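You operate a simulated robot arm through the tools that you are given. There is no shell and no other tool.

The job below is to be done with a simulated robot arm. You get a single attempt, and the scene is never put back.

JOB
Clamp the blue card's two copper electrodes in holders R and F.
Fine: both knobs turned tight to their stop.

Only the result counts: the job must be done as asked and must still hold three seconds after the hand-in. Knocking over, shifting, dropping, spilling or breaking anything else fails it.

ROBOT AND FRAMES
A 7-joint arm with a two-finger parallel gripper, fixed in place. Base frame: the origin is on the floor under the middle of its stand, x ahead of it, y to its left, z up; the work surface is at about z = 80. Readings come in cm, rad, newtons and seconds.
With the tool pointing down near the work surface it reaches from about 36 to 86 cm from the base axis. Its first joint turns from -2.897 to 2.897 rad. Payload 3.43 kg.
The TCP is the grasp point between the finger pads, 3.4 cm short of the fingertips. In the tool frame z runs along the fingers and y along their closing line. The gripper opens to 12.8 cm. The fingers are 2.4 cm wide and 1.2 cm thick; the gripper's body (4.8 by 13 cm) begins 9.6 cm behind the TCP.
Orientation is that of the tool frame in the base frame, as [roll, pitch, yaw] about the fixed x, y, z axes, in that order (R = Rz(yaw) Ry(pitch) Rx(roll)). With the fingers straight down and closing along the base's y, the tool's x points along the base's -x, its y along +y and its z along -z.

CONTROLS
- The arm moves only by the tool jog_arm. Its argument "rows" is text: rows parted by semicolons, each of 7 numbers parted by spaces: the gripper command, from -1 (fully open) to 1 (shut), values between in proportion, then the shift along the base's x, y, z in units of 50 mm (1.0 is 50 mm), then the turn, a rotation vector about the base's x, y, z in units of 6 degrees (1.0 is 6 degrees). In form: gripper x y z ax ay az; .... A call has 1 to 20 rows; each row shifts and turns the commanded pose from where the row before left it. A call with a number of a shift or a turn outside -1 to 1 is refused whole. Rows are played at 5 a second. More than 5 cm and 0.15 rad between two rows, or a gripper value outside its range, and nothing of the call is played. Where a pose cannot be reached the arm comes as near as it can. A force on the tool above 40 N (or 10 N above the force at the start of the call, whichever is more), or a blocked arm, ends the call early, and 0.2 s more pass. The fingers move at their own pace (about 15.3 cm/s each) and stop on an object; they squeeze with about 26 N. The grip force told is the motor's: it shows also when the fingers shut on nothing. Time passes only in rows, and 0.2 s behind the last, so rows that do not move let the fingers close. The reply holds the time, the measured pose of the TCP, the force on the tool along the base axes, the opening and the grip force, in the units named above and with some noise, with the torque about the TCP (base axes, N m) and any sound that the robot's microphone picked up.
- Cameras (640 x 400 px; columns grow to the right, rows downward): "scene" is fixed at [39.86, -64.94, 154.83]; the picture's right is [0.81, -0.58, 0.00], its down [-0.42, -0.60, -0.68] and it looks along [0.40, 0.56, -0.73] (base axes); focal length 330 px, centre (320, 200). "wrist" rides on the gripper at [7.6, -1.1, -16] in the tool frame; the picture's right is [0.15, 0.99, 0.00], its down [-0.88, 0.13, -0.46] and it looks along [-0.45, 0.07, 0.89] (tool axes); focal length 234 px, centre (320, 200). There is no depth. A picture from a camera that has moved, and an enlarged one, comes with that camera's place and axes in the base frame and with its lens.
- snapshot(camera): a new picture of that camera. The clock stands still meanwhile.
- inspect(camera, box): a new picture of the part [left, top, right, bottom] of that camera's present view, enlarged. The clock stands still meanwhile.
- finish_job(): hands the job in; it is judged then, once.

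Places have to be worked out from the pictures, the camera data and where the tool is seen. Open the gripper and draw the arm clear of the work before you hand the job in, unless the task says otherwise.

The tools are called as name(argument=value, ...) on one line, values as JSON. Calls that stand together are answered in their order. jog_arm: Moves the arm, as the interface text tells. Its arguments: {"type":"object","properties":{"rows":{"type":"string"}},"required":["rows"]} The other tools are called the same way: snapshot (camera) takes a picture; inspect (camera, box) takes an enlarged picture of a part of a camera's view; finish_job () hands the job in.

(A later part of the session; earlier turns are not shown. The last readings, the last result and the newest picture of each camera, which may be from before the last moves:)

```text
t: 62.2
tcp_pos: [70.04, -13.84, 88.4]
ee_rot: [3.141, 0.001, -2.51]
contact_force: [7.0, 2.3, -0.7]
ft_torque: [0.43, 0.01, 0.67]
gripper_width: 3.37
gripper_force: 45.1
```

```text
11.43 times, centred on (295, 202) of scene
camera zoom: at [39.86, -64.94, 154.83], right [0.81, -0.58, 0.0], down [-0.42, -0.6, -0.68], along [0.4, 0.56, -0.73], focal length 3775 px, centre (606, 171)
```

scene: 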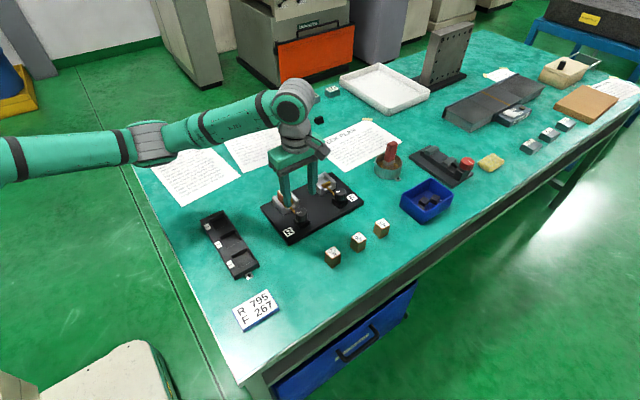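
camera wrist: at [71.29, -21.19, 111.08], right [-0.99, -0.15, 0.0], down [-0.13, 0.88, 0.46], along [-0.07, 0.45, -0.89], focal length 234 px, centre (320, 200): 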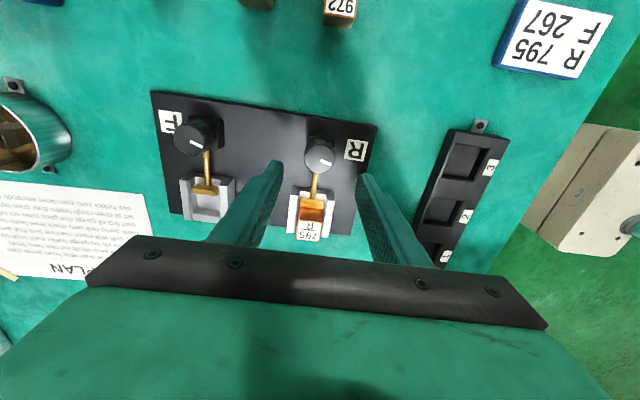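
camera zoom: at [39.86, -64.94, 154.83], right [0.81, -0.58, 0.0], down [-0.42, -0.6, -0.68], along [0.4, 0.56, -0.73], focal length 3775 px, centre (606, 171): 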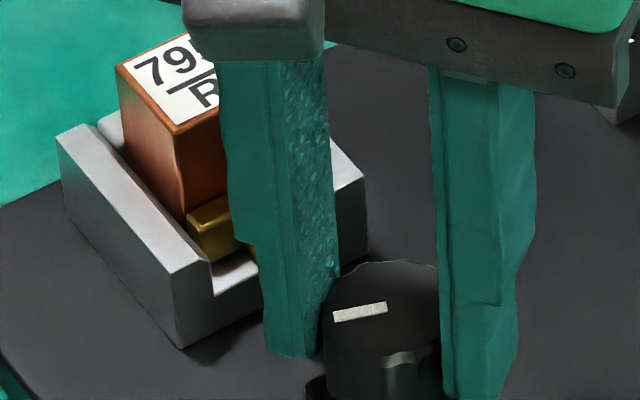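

The torque rose to 0.67 N·m and the knob stopped about 6° clockwise of its start while the fingers slipped, so it's at its stop. I check closely that the pusher presses on the electrode.

inspect(camera="scene", box=[284, 195, 304, 213])

snapshot(camera="wrist")

```text
16.00 times, centred on (294, 204) of scene
camera zoom: at [39.86, -64.94, 154.83], right [0.81, -0.58, 0.0], down [-0.42, -0.6, -0.68], along [0.4, 0.56, -0.73], focal length 5285 px, centre (736, 136)
```

zoom: 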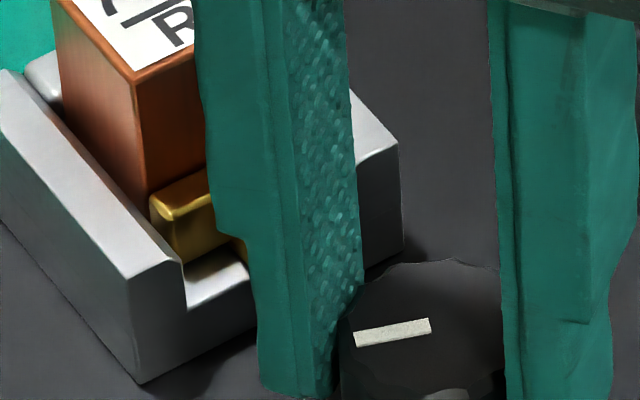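

```text
taken
camera wrist: at [64.64, -19.13, 104.33], right [-0.7, 0.71, 0.0], down [0.63, 0.62, 0.46], along [0.33, 0.32, -0.89], focal length 234 px, centre (320, 200)
```

wrist: 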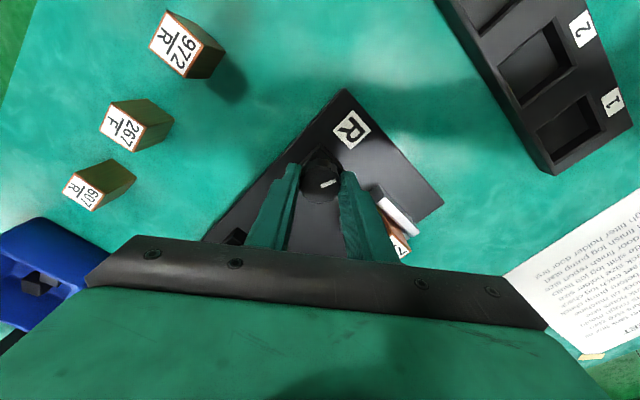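

The pusher is against the electrode. I open the fingers, rise straight up, and view knob and pocket from above.

jog_arm(rows="0.5 0 0 0 0 0 0; 0.3 0 0 0 0 0 0; 0 0 0 0 0 0 0; 0 0 0 0.3 0 0 0; 0 0 0 0.6 0 0 0; 0 0 0 0.6 0 0 -0.5; 0 0 0 0.4 0 0 -1; 0 0 0 0 0 0 -1; 0 0 0 0 0 0 -1; 0 0 0 0 0 0 -1; 0 0 0 0 0 0 -1; 0 0 0 0 0 0 -0.6; 0 0.45 0.8 0 0 0 0; 0 0.45 0.8 0 0 0 0; 0 0.45 0.5 0 0 0 0; 0 0 0 0 0 0 0; 0 0 0 0 0 0 0")

snapshot(camera="wrist")

inspect(camera="wrist", box=[230, 60, 390, 180])

```text
t: 65.8
tcp_pos: [76.88, -3.47, 97.81]
ee_rot: [3.142, 0.0, 3.133]
contact_force: [0.3, 0.2, 0.9]
ft_torque: [0.0, -0.06, 0.02]
gripper_width: 6.37
gripper_force: 0.0
```

```text
taken
camera wrist: at [69.23, -4.43, 113.88], right [-0.14, 0.99, 0.0], down [0.88, 0.12, 0.46], along [0.45, 0.06, -0.89], focal length 234 px, centre (320, 200)
```

wrist: 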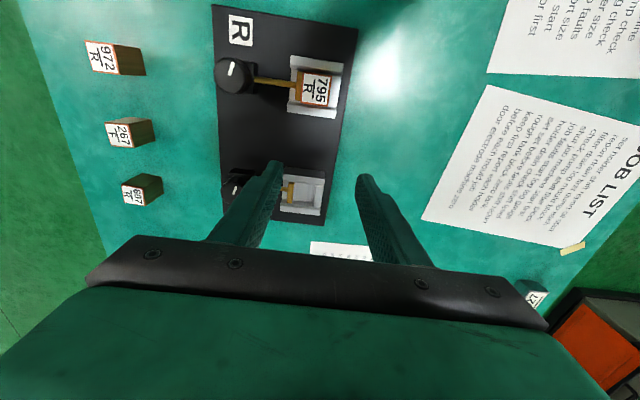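

```text
3.33 times, centred on (310, 120) of wrist
camera zoom: at [69.23, -4.43, 113.88], right [-0.14, 0.99, 0.0], down [0.88, 0.12, 0.46], along [0.45, 0.06, -0.89], focal length 781 px, centre (353, 467)
```

zoom: 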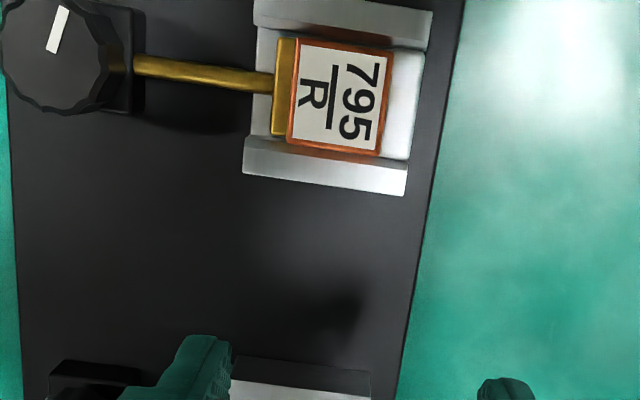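

Electrode R sits between pusher and jaw. I zoom in to check for gaps on both sides.

inspect(camera="wrist", box=[285, 55, 355, 115])

inspect(camera="scene", box=[268, 180, 318, 225])

inspect(camera="scene", box=[310, 165, 360, 210])

```text
6.67 times, centred on (320, 85) of wrist
camera zoom: at [69.23, -4.43, 113.88], right [-0.14, 0.99, 0.0], down [0.88, 0.12, 0.46], along [0.45, 0.06, -0.89], focal length 1561 px, centre (320, 967)
```

zoom: 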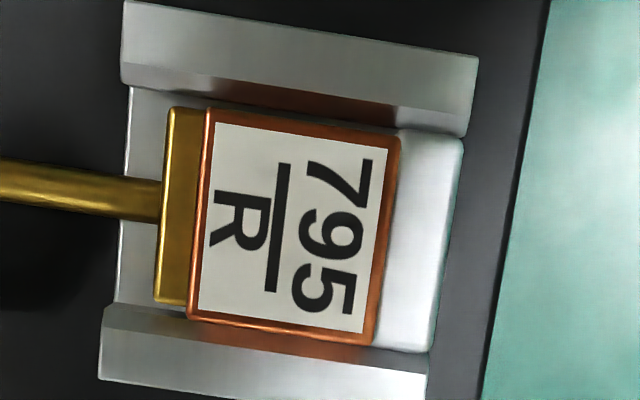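

```text
8.89 times, centred on (293, 202) of scene
camera zoom: at [39.86, -64.94, 154.83], right [0.81, -0.58, 0.0], down [-0.42, -0.6, -0.68], along [0.4, 0.56, -0.73], focal length 2936 px, centre (560, 178)
```

zoom: 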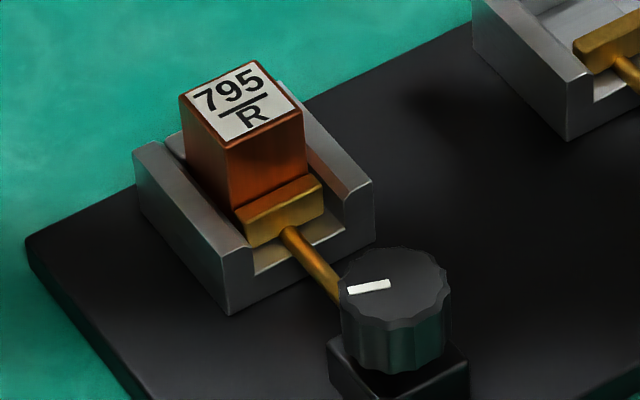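

```text
8.89 times, centred on (335, 188) of scene
camera zoom: at [39.86, -64.94, 154.83], right [0.81, -0.58, 0.0], down [-0.42, -0.6, -0.68], along [0.4, 0.56, -0.73], focal length 2936 px, centre (187, 311)
```

zoom: 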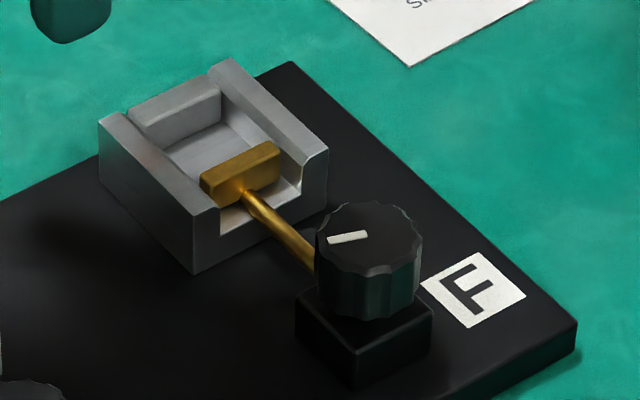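

R is clamped: pusher, electrode and jaw are in contact and the knob stayed at its stop (about 5° clockwise of the start). Now for F: the pocket gap is just as tight, so I'll go to knob F (≈(83.7,-13.85)), check its clockwise feel, and open it a bit before loading the electrode.

jog_arm(rows="0 0.45 -0.69 -0.1 0 0 0; 0 0.45 -0.69 -0.1 0 0 0; 0 0.45 -0.69 -0.1 0 0 0; 0 0 0 0 0 0 1; 0 0 0 0 0 0 1; 0 0 0 0 0 0 1; 0 0 0 0 0 0 1; 0 0 0 0 0 0 1; 0 0 0 0 0 0 1; 0 0 0 0 0 0 1; 0 0 0 0 0 0 1; 0 0 0 0 0 0 0; 0 0 0 0 0 0 0")

snapshot(camera="wrist")

inspect(camera="wrist", box=[250, 80, 390, 240])

```text
t: 68.6
tcp_pos: [83.55, -13.69, 96.48]
ee_rot: [3.142, 0.0, -2.313]
contact_force: [0.5, -0.1, -0.7]
ft_torque: [0.01, -0.03, 0.01]
gripper_width: 6.38
gripper_force: 0.0
```

```text
taken
camera wrist: at [79.27, -20.04, 112.33], right [-0.83, 0.56, 0.0], down [0.5, 0.74, 0.46], along [0.26, 0.38, -0.89], focal length 234 px, centre (320, 200)
```

wrist: 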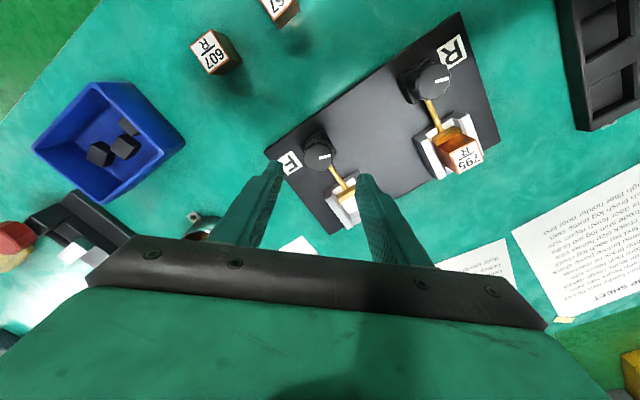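

```text
2.50 times, centred on (320, 160) of wrist
camera zoom: at [79.27, -20.04, 112.33], right [-0.83, 0.56, 0.0], down [0.5, 0.74, 0.46], along [0.26, 0.38, -0.89], focal length 585 px, centre (320, 300)
```

zoom: 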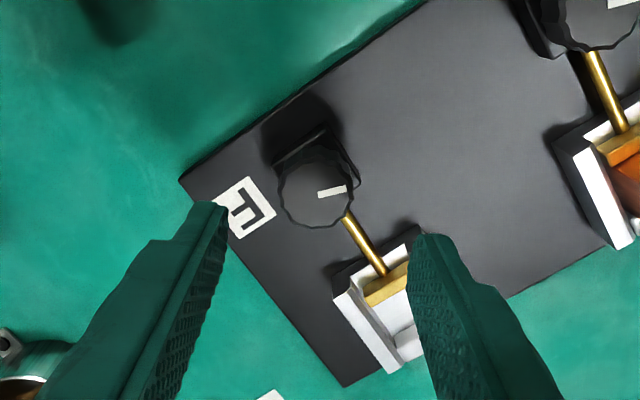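

Knob F's centre works out at about (83.7,-13.78). I lower onto it and close, as with R.

jog_arm(rows="0 0.03 -0.02 -0.4 0 0 0; 0 0 0 -0.6 0 0 0; 0 0 0 -0.4 0 0 0; 0 0 0 -0.2 0 0 0; 0 0 0 0 0 0 0; 0.2 0 0 0 0 0 0; 0.4 0 0 0 0 0 0; 0.5 0 0 0 0 0 0; 1 0 0 0 0 0 0; 1 0 0 0 0 0 0; 1 0 0 0 0 0 0")

inspect(camera="wrist", box=[250, 110, 390, 240])

inspect(camera="scene", box=[305, 165, 365, 220])

```text
t: 71.0
tcp_pos: [83.72, -13.69, 88.41]
ee_rot: [3.141, 0.0, -2.312]
contact_force: [-7.0, 4.4, 1.6]
ft_torque: [0.11, 0.23, -0.01]
gripper_width: 3.36
gripper_force: 45.1
```

```text
3.08 times, centred on (320, 175) of wrist
camera zoom: at [79.4, -20.16, 104.31], right [-0.83, 0.56, 0.0], down [0.5, 0.74, 0.46], along [0.26, 0.38, -0.89], focal length 720 px, centre (320, 277)
```

zoom: 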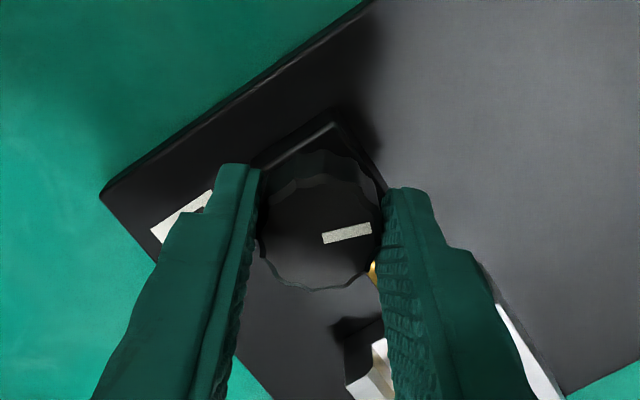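

```text
7.27 times, centred on (335, 192) of scene
camera zoom: at [39.86, -64.94, 154.83], right [0.81, -0.58, 0.0], down [-0.42, -0.6, -0.68], along [0.4, 0.56, -0.73], focal length 2402 px, centre (211, 254)
```

zoom: 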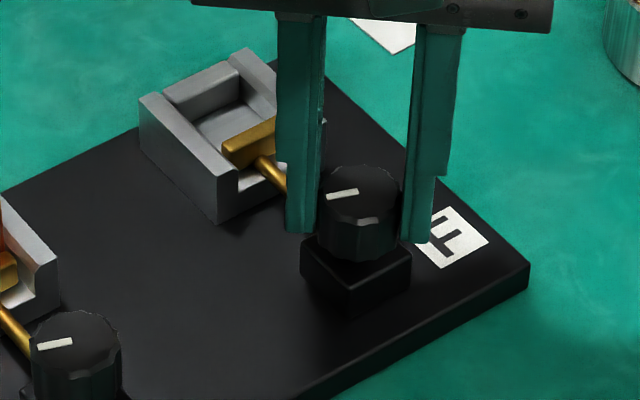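

Knob F is gripped. I test a few degrees clockwise with the pocket empty, to learn whether the stop is the clamped electrode or the knob itself.

jog_arm(rows="1 -0.009 0.008 0 0 0 0; 1 0 0 0 0 0 -0.5; 1 0 0 0 0 0 -0.5; 1 0 0 0 0 0 0; 1 0 0 0 0 0 0")

jog_arm(rows="1 0 0 0 0 0 -0.5; 1 0 0 0 0 0 -0.5; 1 0 0 0 0 0 0; 1 0 0 0 0 0 0")

inspect(camera="wrist", box=[250, 110, 390, 240])

inspect(camera="scene", box=[305, 165, 365, 220])

```text
t: 72.2
tcp_pos: [83.77, -13.84, 88.37]
ee_rot: [3.141, 0.002, -2.417]
contact_force: [1.7, -1.5, -4.6]
ft_torque: [-0.24, 0.12, 0.8]
gripper_width: 3.35
gripper_force: 44.6
```

```text
t: 73.2
tcp_pos: [83.67, -13.74, 88.47]
ee_rot: [-3.141, 0.0, -2.522]
contact_force: [6.4, -3.4, -3.7]
ft_torque: [0.13, 0.33, 0.67]
gripper_width: 3.37
gripper_force: 44.9
```

```text
3.08 times, centred on (320, 175) of wrist
camera zoom: at [78.16, -19.06, 104.33], right [-0.69, 0.72, 0.0], down [0.64, 0.62, 0.46], along [0.33, 0.32, -0.89], focal length 720 px, centre (320, 277)
```

zoom: 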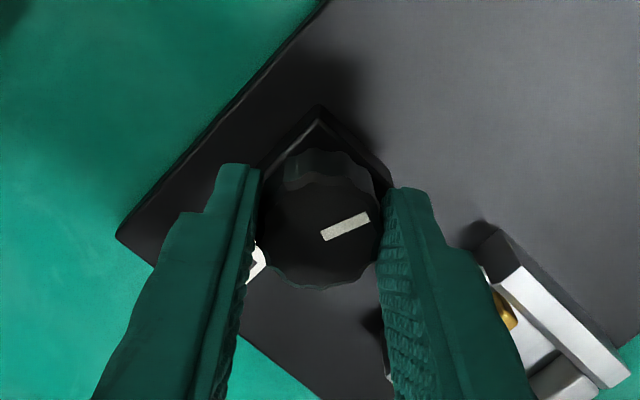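

```text
7.27 times, centred on (335, 192) of scene
camera zoom: at [39.86, -64.94, 154.83], right [0.81, -0.58, 0.0], down [-0.42, -0.6, -0.68], along [0.4, 0.56, -0.73], focal length 2402 px, centre (211, 254)
```

zoom: 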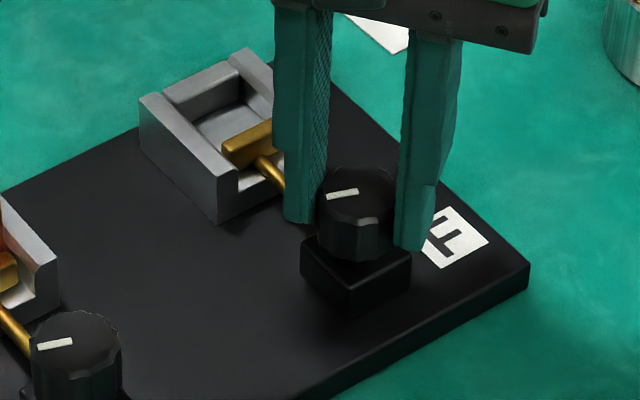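

With the pocket empty, F is blocked clockwise right away (0.8 N·m), so that is a knob end stop, not the electrode. I now turn F counter-clockwise and watch the visible pusher to settle which direction clamps.

jog_arm(rows="1 0 0 0 0 0 0.5; 1 0 0 0 0 0 0.5; 1 0 0 0 0 0 0.5; 1 0 0 0 0 0 0.5; 1 0 0 0 0 0 0.5; 1 0 0 0 0 0 0.5; 1 0 0 0 0 0 0; 1 0 0 0 0 0 0")

jog_arm(rows="1 0 0 0 0 0 0.5; 1 0 0 0 0 0 0.5; 1 0 0 0 0 0 0.5; 1 0 0 0 0 0 0.5; 1 0 0 0 0 0 0.5; 1 0 0 0 0 0 0.5; 1 0 0 0 0 0 0; 1 0 0 0 0 0 0")

inspect(camera="wrist", box=[250, 110, 390, 240])

inspect(camera="scene", box=[305, 165, 365, 220])

```text
t: 75.0
tcp_pos: [83.67, -13.76, 88.44]
ee_rot: [-3.142, 0.0, -2.209]
contact_force: [2.5, -12.7, -0.7]
ft_torque: [-0.36, 0.21, -0.03]
gripper_width: 3.35
gripper_force: 45.1
```

```text
t: 76.8
tcp_pos: [83.84, -13.88, 88.37]
ee_rot: [-3.139, 0.0, -1.893]
contact_force: [20.6, -18.6, -4.3]
ft_torque: [-0.04, -0.44, -0.02]
gripper_width: 3.34
gripper_force: 44.4
```

```text
3.08 times, centred on (320, 175) of wrist
camera zoom: at [82.39, -21.34, 104.33], right [-0.98, 0.17, 0.0], down [0.15, 0.88, 0.46], along [0.08, 0.45, -0.89], focal length 720 px, centre (320, 277)
```

zoom: 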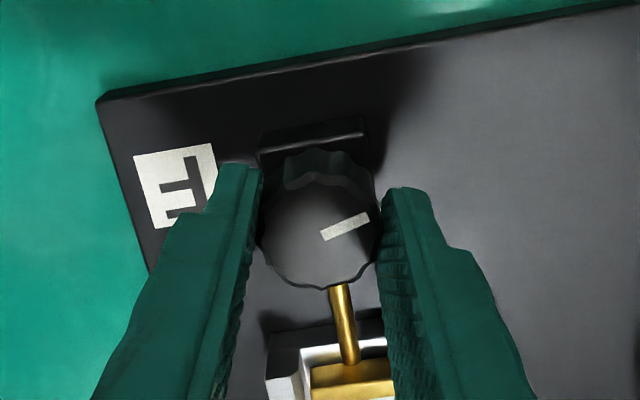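

```text
7.27 times, centred on (335, 192) of scene
camera zoom: at [39.86, -64.94, 154.83], right [0.81, -0.58, 0.0], down [-0.42, -0.6, -0.68], along [0.4, 0.56, -0.73], focal length 2402 px, centre (211, 254)
```

zoom: 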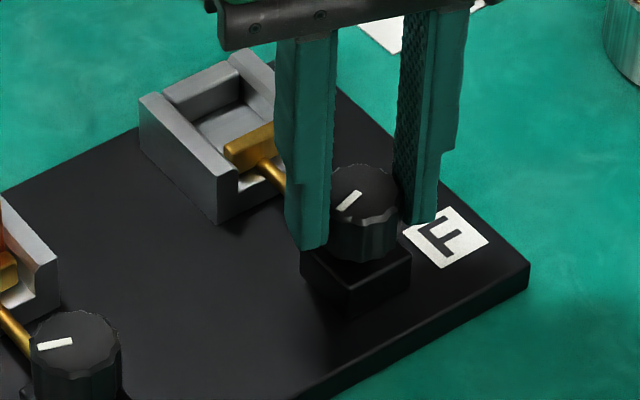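

F's pusher retracted by about 0.2 cm with the 36° counter-clockwise turn, so clockwise is definitely the clamping direction and its end stop the target. F's pocket is now open wider; I release the knob, rise, square the hand and go look at electrode 267/F.

jog_arm(rows="0.5 0 0 0 0 0 0; 0.3 0 0 0 0 0 0; 0 0 0 0 0 0 0; 0 0 0 0.3 0 0 0; 0 0 0 0.6 0 0 0; 0 0 0 0.8 0 0 0; 0 0 0 0 0 0 -1; 0 0 0 0 0 0 -1; 0 0 0 0 0 0 -1; 0 0 0 0 0 0 -1; 0 0 0 0 0 0 -1; 0 0 0 0 0 0 -1; 0 0 0 0 0 0 -1; 0 -0.25 -0.72 0 0 0 -1; 0 -0.25 -0.72 0 0 0 -1; 0 -0.25 -0.72 0 0 0 -1; 0 -0.25 -0.72 0 0 0 -1; 0 0 0 0 0 0 -0.9; 0 0 0 0 0 0 0; 0 0 0 0 0 0 0")

snapshot(camera="wrist")

inspect(camera="wrist", box=[280, 110, 360, 180])

snapshot(camera="scene")

```text
t: 81.0
tcp_pos: [78.65, -28.1, 96.75]
ee_rot: [3.141, 0.0, -3.14]
contact_force: [-0.2, 0.3, 0.6]
ft_torque: [0.02, 0.03, 0.03]
gripper_width: 6.41
gripper_force: 0.0
```

```text
taken
camera wrist: at [71.06, -29.3, 112.74], right [-0.15, 0.99, 0.0], down [0.88, 0.13, 0.46], along [0.45, 0.07, -0.89], focal length 234 px, centre (320, 200)
```

wrist: 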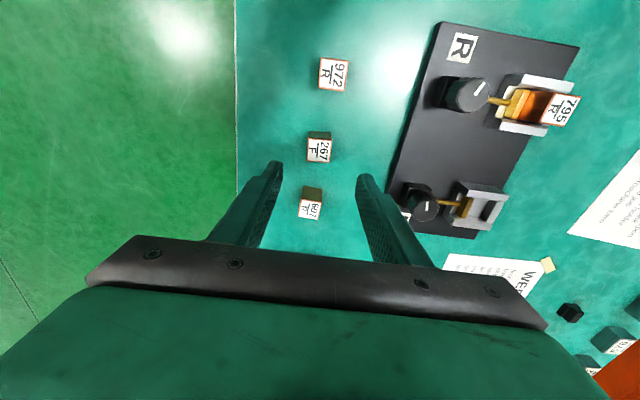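

```text
5.71 times, centred on (320, 145) of wrist
camera zoom: at [71.06, -29.3, 112.74], right [-0.15, 0.99, 0.0], down [0.88, 0.13, 0.46], along [0.45, 0.07, -0.89], focal length 1338 px, centre (320, 514)
```

zoom: 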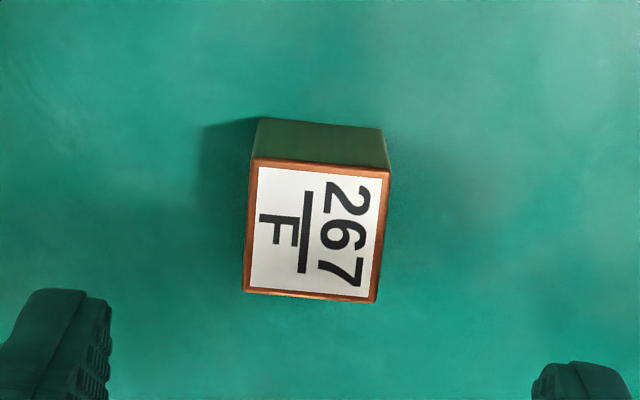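

```text
taken
```

scene: 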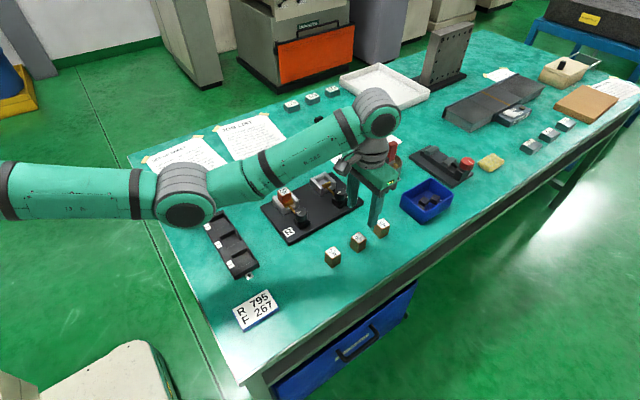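

267/F measures centre ≈(78.78,-28.24), yaw about +3.6°. I align, descend to the same grip height (TCP z≈85.05) and close.

jog_arm(rows="0 0.005 -0.034 0 0 0 0.6; 0 0 0 -0.7 0 0 0; 0 0 0 -0.7 0 0 0; 0 0 0 -0.6 0 0 0; 0 0 0 -0.34 0 0 0; 0 0 0 0 0 0 0; 0.3 0 0 0 0 0 0; 0.45 0 0 0 0 0 0; 0.6 0 0 0 0 0 0; 1 0 0 0 0 0 0; 1 0 0 0 0 0 0; 1 0 0 0 0 0 0; 1 0 0 0 0 0 0")

inspect(camera="wrist", box=[270, 130, 370, 220])

```text
t: 83.8
tcp_pos: [78.76, -28.35, 85.23]
ee_rot: [3.14, -0.001, -3.075]
contact_force: [-0.7, 2.2, -0.3]
ft_torque: [0.03, -0.01, 0.02]
gripper_width: 2.98
gripper_force: 25.9
```

```text
4.44 times, centred on (320, 175) of wrist
camera zoom: at [71.21, -29.92, 101.13], right [-0.21, 0.98, 0.0], down [0.87, 0.19, 0.46], along [0.45, 0.1, -0.89], focal length 1041 px, centre (320, 311)
```

zoom: 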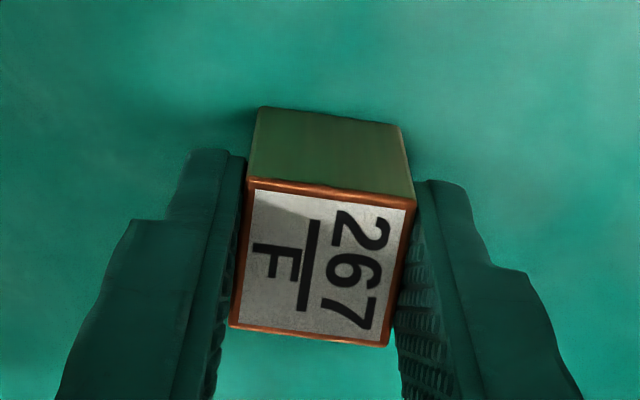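

The grip on 267 looks identical to the successful one (2.98 cm). Slow lift, then up to about z=95 with the yaw squared.

jog_arm(rows="1 0 0 0.02 0 0 0; 1 0 0 0.03 0 0 0; 1 0 0 0.04 0 0 0; 1 0 0 0.06 0 0 0; 1 0 0 0.1 0 0 0; 1 0 0 0.16 0 0 0; 1 0 0 0.24 0 0 0; 1 0 0 0.3 0 0 0; 1 0 0 0.3 0 0 0; 1 0 0 0.3 0 0 0; 1 0 0 0.24 0 0 0; 1 0 0 0.14 0 0 0; 1 0 0 0.06 0 0 0; 1 0 0 0 0 0 -0.15; 1 0 0 0 0 0 -0.3; 1 0 0 0 0 0 -0.17; 1 0 0 0 0 0 0; 1 0 0 0 0 0 0")

inspect(camera="wrist", box=[270, 130, 370, 220])

```text
t: 87.6
tcp_pos: [78.64, -28.33, 95.14]
ee_rot: [3.141, 0.0, -3.14]
contact_force: [0.8, 0.4, -3.2]
ft_torque: [-0.01, 0.04, 0.02]
gripper_width: 2.96
gripper_force: 25.9
```

```text
4.44 times, centred on (320, 175) of wrist
camera zoom: at [71.12, -29.43, 111.09], right [-0.15, 0.99, 0.0], down [0.88, 0.13, 0.46], along [0.45, 0.07, -0.89], focal length 1041 px, centre (320, 311)
```

zoom: 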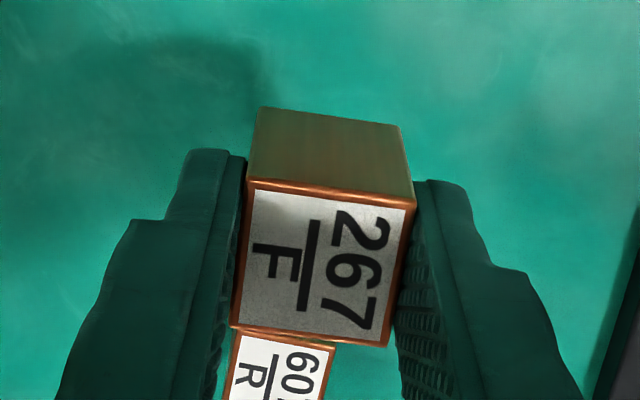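

Held firmly (3.2 N weight, no slip). I travel smoothly to above pocket F at about (83.8,-4.85).

jog_arm(rows="1 0.017 0.078 0 0 0 0; 1 0.043 0.196 0 0 0 0; 1 0.069 0.313 0 0 0 0; 1 0.086 0.391 0 0 0 0; 1 0.086 0.391 0 0 0 0; 1 0.086 0.391 0 0 0 0; 1 0.086 0.391 0 0 0 0; 1 0.086 0.391 0 0 0 0; 1 0.086 0.391 0 0 0 0; 1 0.086 0.391 0 0 0 0; 1 0.086 0.391 0 0 0 0; 1 0.086 0.391 0 0 0 0; 1 0.069 0.313 0 0 0 0; 1 0.043 0.196 0 0 0 0; 1 0.017 0.078 0 0 0 0; 1 0 0 0 0 0 0; 1 0 0 0 0 0 0")

inspect(camera="wrist", box=[240, 110, 400, 220])

inspect(camera="scene", box=[285, 140, 375, 220])

```text
t: 91.2
tcp_pos: [83.81, -4.97, 95.07]
ee_rot: [-3.139, -0.001, 3.141]
contact_force: [-1.0, 0.1, -3.8]
ft_torque: [0.0, -0.01, 0.02]
gripper_width: 2.98
gripper_force: 26.2
```

```text
3.64 times, centred on (320, 165) of wrist
camera zoom: at [76.3, -5.96, 111.07], right [-0.15, 0.99, 0.0], down [0.88, 0.13, 0.46], along [0.45, 0.07, -0.89], focal length 852 px, centre (320, 327)
```

zoom: 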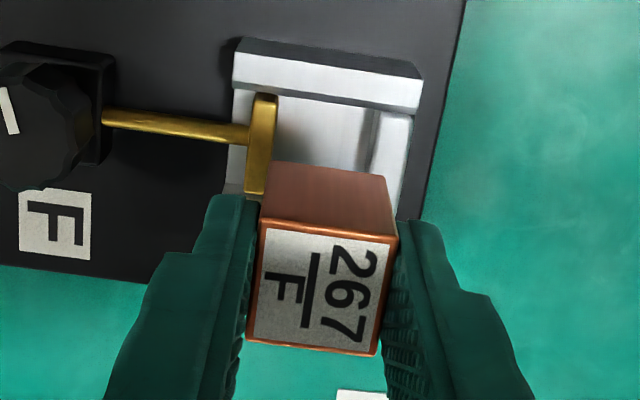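

```text
5.00 times, centred on (330, 180) of scene
camera zoom: at [39.86, -64.94, 154.83], right [0.81, -0.58, 0.0], down [-0.42, -0.6, -0.68], along [0.4, 0.56, -0.73], focal length 1652 px, centre (270, 300)
```

zoom: 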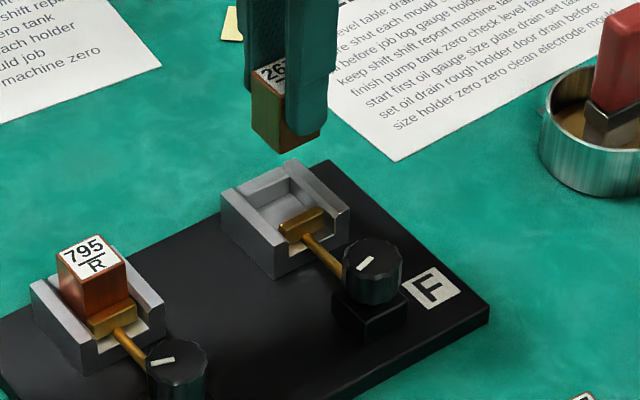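

I take close-ups of the pocket and electrode from here to compute F's pocket position precisely.

inspect(camera="wrist", box=[290, 115, 360, 170])

```text
7.27 times, centred on (325, 142) of wrist
camera zoom: at [76.3, -5.96, 111.07], right [-0.15, 0.99, 0.0], down [0.88, 0.13, 0.46], along [0.45, 0.07, -0.89], focal length 1703 px, centre (284, 618)
```

zoom: 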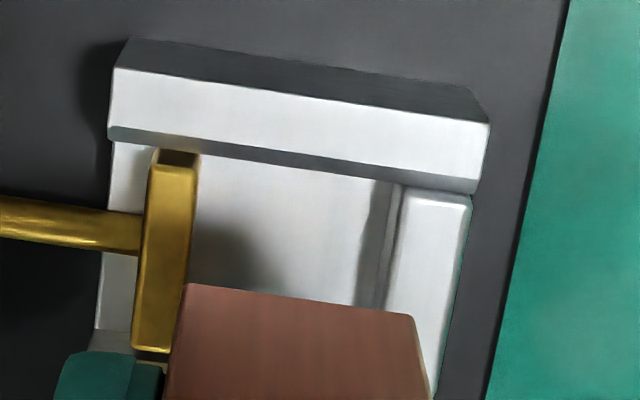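

F's pocket: gap y≈-6.43 to -3.18, centre x≈83.83. The electrode bottom spans -6.31 to -3.34 with centre x≈83.88. Well aligned, so I descend to just above with a tiny correction.

jog_arm(rows="1 -0.01 0.005 -0.06 0 0 0; 1 0 0 -0.14 0 0 0; 1 0 0 -0.24 0 0 0; 1 0 0 -0.24 0 0 0; 1 0 0 -0.2 0 0 0; 1 0 0 -0.1 0 0 0; 1 0 0 -0.05 0 0 0; 1 0 0 0 0 0 0; 1 0 0 0 0 0 0")

inspect(camera="wrist", box=[295, 135, 355, 180])

inspect(camera="scene", box=[310, 165, 350, 195])

```text
t: 93.2
tcp_pos: [83.98, -4.77, 90.07]
ee_rot: [3.141, 0.0, 3.141]
contact_force: [0.2, 0.3, -3.6]
ft_torque: [0.02, 0.0, 0.03]
gripper_width: 2.96
gripper_force: 26.1
```

```text
8.89 times, centred on (325, 158) of wrist
camera zoom: at [76.26, -5.89, 105.91], right [-0.15, 0.99, 0.0], down [0.88, 0.13, 0.46], along [0.45, 0.07, -0.89], focal length 2082 px, centre (276, 578)
```

zoom: 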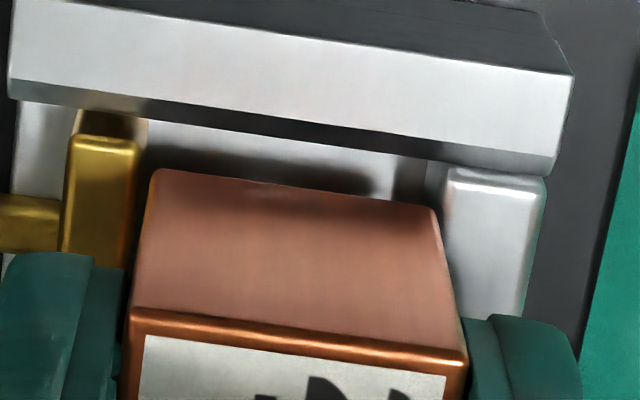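

```text
13.33 times, centred on (330, 180) of scene
camera zoom: at [39.86, -64.94, 154.83], right [0.81, -0.58, 0.0], down [-0.42, -0.6, -0.68], along [0.4, 0.56, -0.73], focal length 4404 px, centre (187, 467)
```

zoom: 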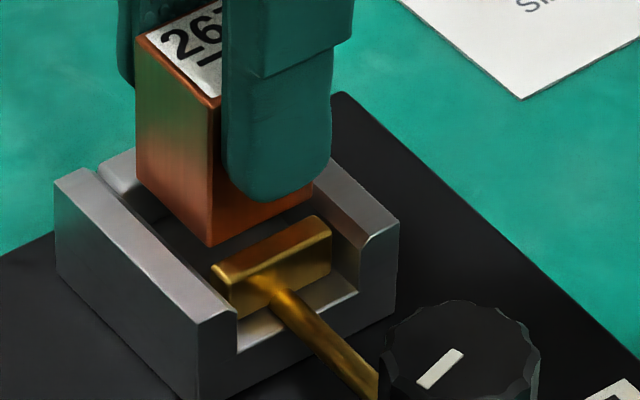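

Margins are about 0.18 cm at the pusher and 0.075 cm at the jaw; I shift -0.05 cm in y and descend slowly.

jog_arm(rows="1 0 -0.01 0 0 0 0; 1 0 0 -0.04 0 0 0; 1 0 0 -0.05 0 0 0; 1 0 0 -0.05 0 0 0; 1 0 0 -0.05 0 0 0; 1 0 0 -0.04 0 0 0; 1 0 0 -0.03 0 0 0; 1 0 0 0 0 0 0; 1 0 0 0 0 0 0")

inspect(camera="wrist", box=[295, 135, 355, 180])

inspect(camera="scene", box=[310, 165, 350, 195])

```text
t: 95.2
tcp_pos: [83.88, -4.84, 88.6]
ee_rot: [-3.141, -0.001, 3.141]
contact_force: [0.4, -0.6, -4.1]
ft_torque: [0.0, 0.01, -0.03]
gripper_width: 2.96
gripper_force: 26.3
```

```text
8.89 times, centred on (325, 158) of wrist
camera zoom: at [76.24, -5.97, 104.62], right [-0.15, 0.99, 0.0], down [0.88, 0.13, 0.46], along [0.45, 0.07, -0.89], focal length 2082 px, centre (276, 578)
```

zoom: 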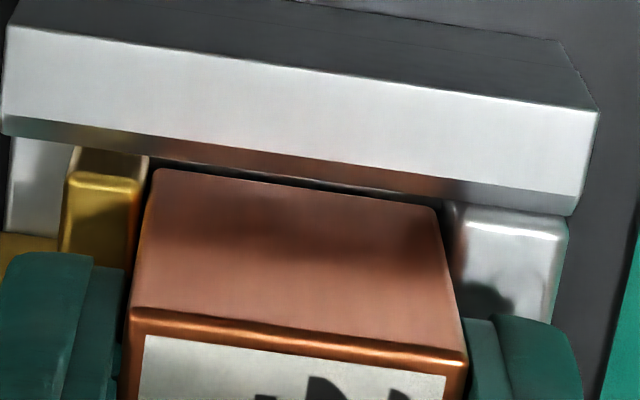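

```text
13.33 times, centred on (330, 180) of scene
camera zoom: at [39.86, -64.94, 154.83], right [0.81, -0.58, 0.0], down [-0.42, -0.6, -0.68], along [0.4, 0.56, -0.73], focal length 4404 px, centre (187, 467)
```

zoom: 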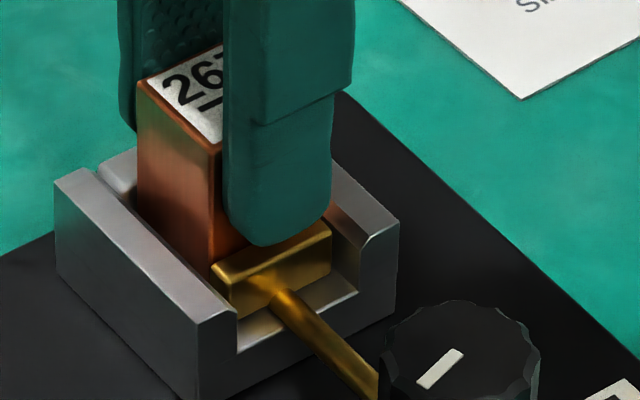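

The block is entering the pocket with no contact force. I continue down until the floor is felt.

jog_arm(rows="1 0 0 -0.03 0 0 0; 1 0 0 -0.03 0 0 0; 1 0 0 -0.02 0 0 0; 1 0 0 0 0 0 0; 1 0 0 0 0 0 0")

jog_arm(rows="1 0 0 -0.02 0 0 0; 1 0 0 -0.02 0 0 0; 1 0 0 0 0 0 0; 1 0 0 0 0 0 0")

```text
t: 96.4
tcp_pos: [83.78, -4.82, 88.31]
ee_rot: [-3.141, 0.0, -3.141]
contact_force: [-0.1, 0.2, -3.5]
ft_torque: [0.0, -0.01, 0.02]
gripper_width: 2.98
gripper_force: 25.3
```

```text
t: 97.4
tcp_pos: [83.87, -4.88, 88.16]
ee_rot: [3.14, 0.002, 3.142]
contact_force: [-2.3, -0.6, 10.6]
ft_torque: [0.0, 0.3, 0.0]
gripper_width: 2.98
gripper_force: 25.7
```

Floor contact (+14 N) at TCP z≈88.1, the same height as R. I relax, open the fingers, and rise to look.

jog_arm(rows="1 0 0 0.025 0 0 0; 1 0 0 0 0 0 0; 0.5 0 0 0 0 0 0; 0.3 0 0 0 0 0 0; 0.3 0 0 0 0 0 0; 0.2 0 0 0.2 0 0 0; 0.2 0 0 0.5 0 0 0; 0 0 0 0.6 0 0 0; 0 0 0 0.4 0 0 0; 0 0 0 0 0 0 0; 0 0 0 0 0 0 0")

inspect(camera="wrist", box=[240, 80, 400, 200])

inspect(camera="scene", box=[265, 160, 365, 235])

```text
t: 99.8
tcp_pos: [83.75, -4.79, 96.7]
ee_rot: [3.141, 0.0, 3.141]
contact_force: [-0.2, 0.0, -0.6]
ft_torque: [-0.02, 0.01, 0.01]
gripper_width: 6.41
gripper_force: 0.1
```

```text
3.33 times, centred on (320, 140) of wrist
camera zoom: at [76.15, -5.96, 112.62], right [-0.15, 0.99, 0.0], down [0.88, 0.13, 0.46], along [0.45, 0.07, -0.89], focal length 781 px, centre (320, 400)
```

zoom: 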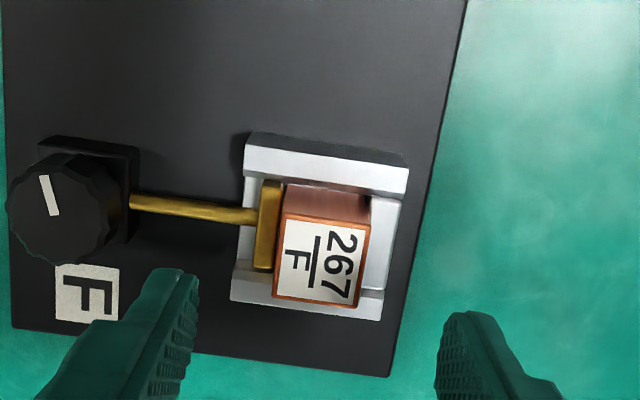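

```text
5.33 times, centred on (315, 198) of scene
camera zoom: at [39.86, -64.94, 154.83], right [0.81, -0.58, 0.0], down [-0.42, -0.6, -0.68], along [0.4, 0.56, -0.73], focal length 1762 px, centre (347, 213)
```

zoom: 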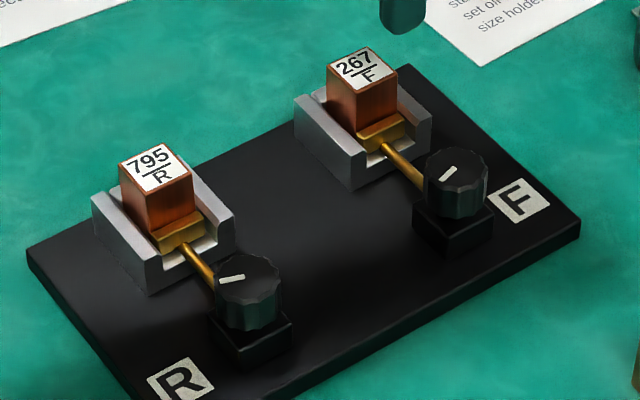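

Both electrodes are seated. Before tightening F, I re-take exactly the same scene close-up as at the start to compare F's pusher position (knob now ~36° counter-clockwise) with its initial one.

inspect(camera="scene", box=[305, 165, 365, 215])

inspect(camera="scene", box=[280, 170, 350, 220])

```text
8.00 times, centred on (335, 190) of scene
camera zoom: at [39.86, -64.94, 154.83], right [0.81, -0.58, 0.0], down [-0.42, -0.6, -0.68], along [0.4, 0.56, -0.73], focal length 2642 px, centre (200, 280)
```

zoom: 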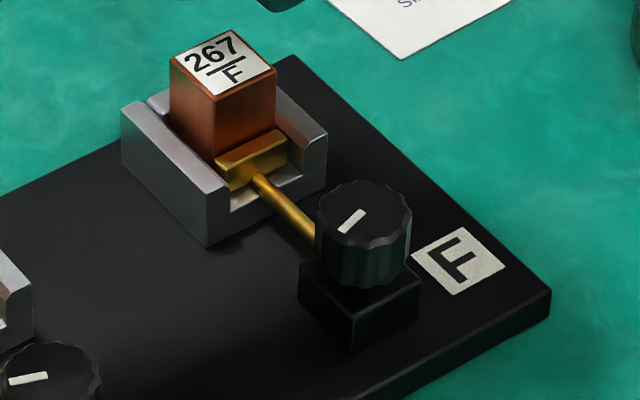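

```text
8.00 times, centred on (315, 195) of scene
camera zoom: at [39.86, -64.94, 154.83], right [0.81, -0.58, 0.0], down [-0.42, -0.6, -0.68], along [0.4, 0.56, -0.73], focal length 2642 px, centre (360, 240)
```

zoom: 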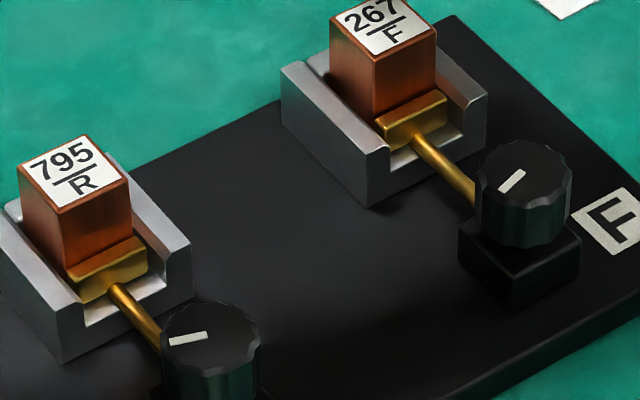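

The fixed camera confirms that F's pusher is retracted ~0.19 cm at this knob angle, while R's pusher is back at its forward position. Now I go to knob F, with the hand pre-rotated +90°, to tighten clockwise.

jog_arm(rows="0 0 -0.6 0 0 0 0; 0 0 -0.6 0 0 0 0; 0 -0.01 -0.6 0 0 0 0; 0 0 0 0 0 0 1; 0 0 0 0 0 0 1; 0 0 0 0 0 0 1; 0 0 0 0 0 0 1; 0 0 0 0 0 0 1; 0 0 0 0 0 0 1; 0 0 0 0 0 0 1; 0 0 0 0 0 0 1; 0 0 0 0 0 0 1; 0 0 0 0 0 0 1; 0 0 0 0 0 0 1; 0 0 0 0 0 0 1; 0 0 0 0 0 0 1; 0 0 0 0 0 0 1; 0 0 0 0 0 0 1; 0 0 0 0 0 0 0; 0 0 0 0 0 0 0")

inspect(camera="wrist", box=[250, 80, 390, 240])

```text
t: 104.0
tcp_pos: [83.67, -13.83, 96.72]
ee_rot: [3.141, 0.0, -1.571]
contact_force: [0.0, -0.3, 0.1]
ft_torque: [0.0, 0.03, 0.02]
gripper_width: 6.38
gripper_force: 0.1
```

```text
2.50 times, centred on (320, 160) of wrist
camera zoom: at [84.87, -21.41, 112.64], right [-0.99, -0.15, 0.0], down [-0.13, 0.88, 0.46], along [-0.07, 0.45, -0.89], focal length 585 px, centre (320, 300)
```

zoom: 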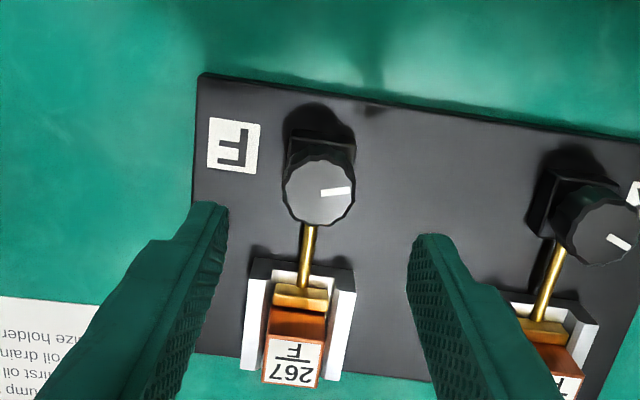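

Knob F's centre measures (83.79,-13.77), in line with the hand. I lower and grip it.

jog_arm(rows="0 0.01 0 -0.4 0 0 0; 0 0 0 -0.6 0 0 0; 0 0 0 -0.45 0 0 0; 0 0 0 -0.22 0 0 0; 0 0 0 0 0 0 0; 0.2 0 0 0 0 0 0; 0.4 0 0 0 0 0 0; 0.5 0 0 0 0 0 0; 1 0 0 0 0 0 0; 1 0 0 0 0 0 0; 1 0 0 0 0 0 0")

inspect(camera="wrist", box=[250, 110, 390, 240])

```text
t: 106.4
tcp_pos: [83.69, -13.84, 88.4]
ee_rot: [-3.141, 0.0, -1.57]
contact_force: [10.0, 0.1, -2.5]
ft_torque: [0.01, 0.09, -0.03]
gripper_width: 3.36
gripper_force: 45.2
```

```text
3.08 times, centred on (320, 175) of wrist
camera zoom: at [84.9, -21.4, 104.33], right [-0.99, -0.15, 0.0], down [-0.13, 0.88, 0.46], along [-0.07, 0.45, -0.89], focal length 720 px, centre (320, 277)
```

zoom: 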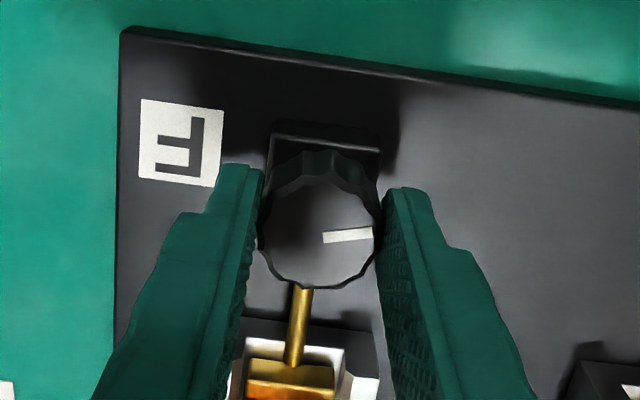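

Side force +10 N in x: I correct by +0.08 cm and turn clockwise 18°, then check.

jog_arm(rows="1 0.015 0 0 0 0 0; 1 0 0 0 0 0 0; 1 0 0 0 0 0 -0.5; 1 0 0 0 0 0 -0.5; 1 0 0 0 0 0 -0.5; 1 0 0 0 0 0 -0.5; 1 0 0 0 0 0 -0.5; 1 0 0 0 0 0 -0.5; 1 0 0 0 0 0 0; 1 0 0 0 0 0 0")

inspect(camera="wrist", box=[250, 110, 390, 240])

```text
t: 108.6
tcp_pos: [83.73, -13.82, 88.47]
ee_rot: [3.141, 0.001, -1.885]
contact_force: [-25.5, 5.9, 8.3]
ft_torque: [0.77, 0.19, 0.05]
gripper_width: 3.35
gripper_force: 45.2
```

```text
3.08 times, centred on (320, 175) of wrist
camera zoom: at [82.48, -21.37, 104.34], right [-0.99, 0.17, 0.0], down [0.15, 0.88, 0.46], along [0.08, 0.45, -0.89], focal length 720 px, centre (320, 277)
```

zoom: 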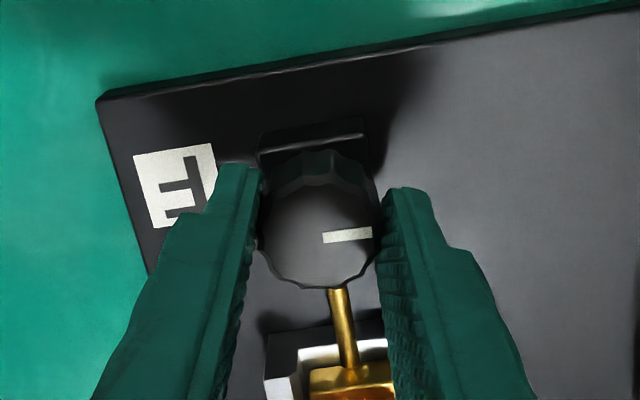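

A -25 N side force built up; I relieve it with a -0.15 cm shift and check before turning further.

jog_arm(rows="1 -0.02 0 0 0 0 0; 1 -0.014 0 0 0 0 0; 1 0 0 0 0 0 0; 1 0 0 0 0 0 0")

```text
t: 109.6
tcp_pos: [83.8, -13.79, 88.42]
ee_rot: [-3.141, 0.002, -1.885]
contact_force: [-3.8, 5.0, -0.9]
ft_torque: [-0.46, 0.57, -0.01]
gripper_width: 3.37
gripper_force: 44.9
```

Relieved to -4 N. I continue clockwise in 6° chunks.

jog_arm(rows="1 -0.006 0 0 0 0 0; 1 0 0 0 0 0 -0.5; 1 0 0 0 0 0 -0.5; 1 0 0 0 0 0 0; 1 0 0 0 0 0 0")

jog_arm(rows="1 -0.006 0 0 0 0 0; 1 0 0 0 0 0 -0.5; 1 0 0 0 0 0 -0.5; 1 0 0 0 0 0 0; 1 0 0 0 0 0 0")

```text
t: 110.8
tcp_pos: [83.68, -13.8, 88.42]
ee_rot: [-3.14, 0.003, -1.99]
contact_force: [2.9, 3.6, 2.5]
ft_torque: [0.27, 0.35, -0.03]
gripper_width: 3.37
gripper_force: 45.0
```

```text
t: 112.0
tcp_pos: [83.7, -13.85, 88.48]
ee_rot: [-3.141, 0.001, -2.095]
contact_force: [6.8, 2.2, 5.5]
ft_torque: [0.54, -0.04, 0.0]
gripper_width: 3.34
gripper_force: 44.7
```

Forces stay modest and the z-torque is still zero after about 30°. I continue toward the stop.

jog_arm(rows="1 0.006 0 0 0 0 0; 1 0 0 0 0 0 -0.5; 1 0 0 0 0 0 -0.5; 1 0 0 0 0 0 0; 1 0 0 0 0 0 0")

jog_arm(rows="1 0 0 0 0 0 -0.5; 1 0 0 0 0 0 -0.5; 1 0 0 0 0 0 0; 1 0 0 0 0 0 0")

inspect(camera="wrist", box=[250, 110, 390, 240])

```text
t: 113.2
tcp_pos: [83.74, -13.87, 88.31]
ee_rot: [3.141, -0.001, -2.198]
contact_force: [3.1, 3.7, 8.9]
ft_torque: [0.13, 0.42, 0.32]
gripper_width: 3.36
gripper_force: 44.9
```

```text
t: 114.2
tcp_pos: [83.67, -13.97, 88.39]
ee_rot: [-3.141, 0.0, -2.306]
contact_force: [-7.2, -0.6, 11.5]
ft_torque: [-0.21, 0.82, 0.49]
gripper_width: 3.36
gripper_force: 45.0
```

```text
3.08 times, centred on (320, 175) of wrist
camera zoom: at [79.4, -20.23, 104.31], right [-0.83, 0.55, 0.0], down [0.49, 0.74, 0.46], along [0.25, 0.38, -0.89], focal length 720 px, centre (320, 277)
```

zoom: 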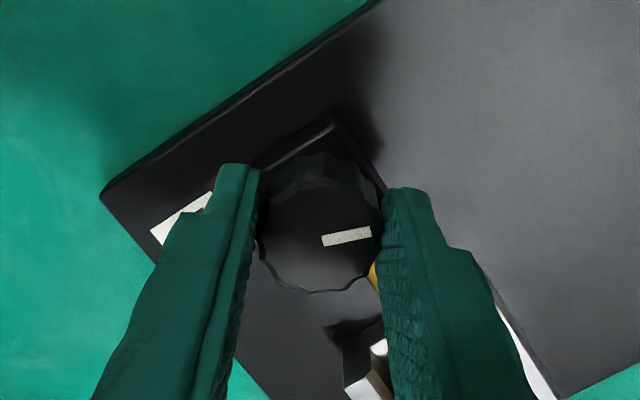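

Torque is now building steadily (0.32→0.49 N·m) with no slip: the clamp is tightening. I keep turning until it saturates.

jog_arm(rows="1 0 0 0 0 0 -0.5; 1 0 0 0 0 0 -0.5; 1 0 0 0 0 0 0; 1 0 0 0 0 0 0")

inspect(camera="wrist", box=[250, 110, 390, 240])

jog_arm(rows="1 0 0 0 0 0 -0.5; 1 0 0 0 0 0 -0.5; 1 0 0 0 0 0 0; 1 0 0 0 0 0 0")

inspect(camera="wrist", box=[250, 110, 390, 240])

```text
t: 115.2
tcp_pos: [83.69, -13.77, 88.36]
ee_rot: [3.141, 0.001, -2.408]
contact_force: [-0.1, 2.2, 2.8]
ft_torque: [0.42, -0.46, 0.67]
gripper_width: 3.34
gripper_force: 44.9
```

```text
3.08 times, centred on (320, 175) of wrist
camera zoom: at [78.8, -19.69, 104.28], right [-0.77, 0.64, 0.0], down [0.57, 0.69, 0.46], along [0.29, 0.35, -0.89], focal length 720 px, centre (320, 277)
```

zoom: 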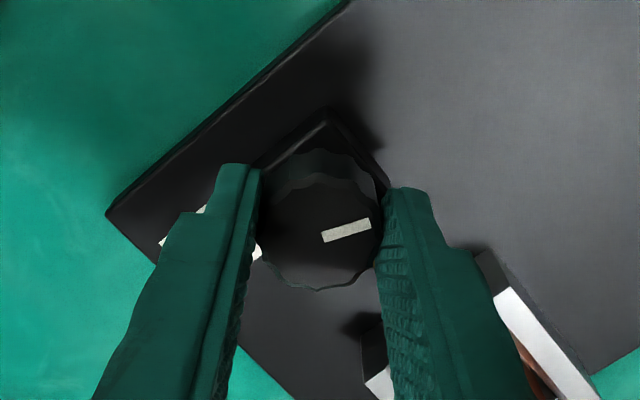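

```text
t: 116.2
tcp_pos: [83.53, -13.79, 88.32]
ee_rot: [-3.141, 0.001, -2.514]
contact_force: [-7.9, 1.2, -0.1]
ft_torque: [-0.31, 0.0, 0.71]
gripper_width: 3.37
gripper_force: 45.1
```

```text
3.08 times, centred on (320, 175) of wrist
camera zoom: at [78.16, -19.16, 104.29], right [-0.7, 0.71, 0.0], down [0.64, 0.62, 0.46], along [0.32, 0.32, -0.89], focal length 720 px, centre (320, 277)
```

zoom: 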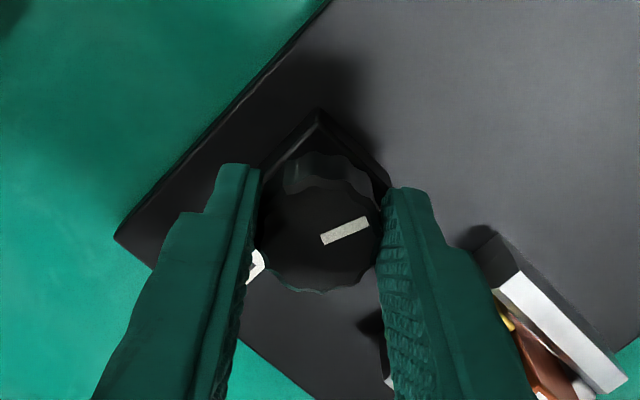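

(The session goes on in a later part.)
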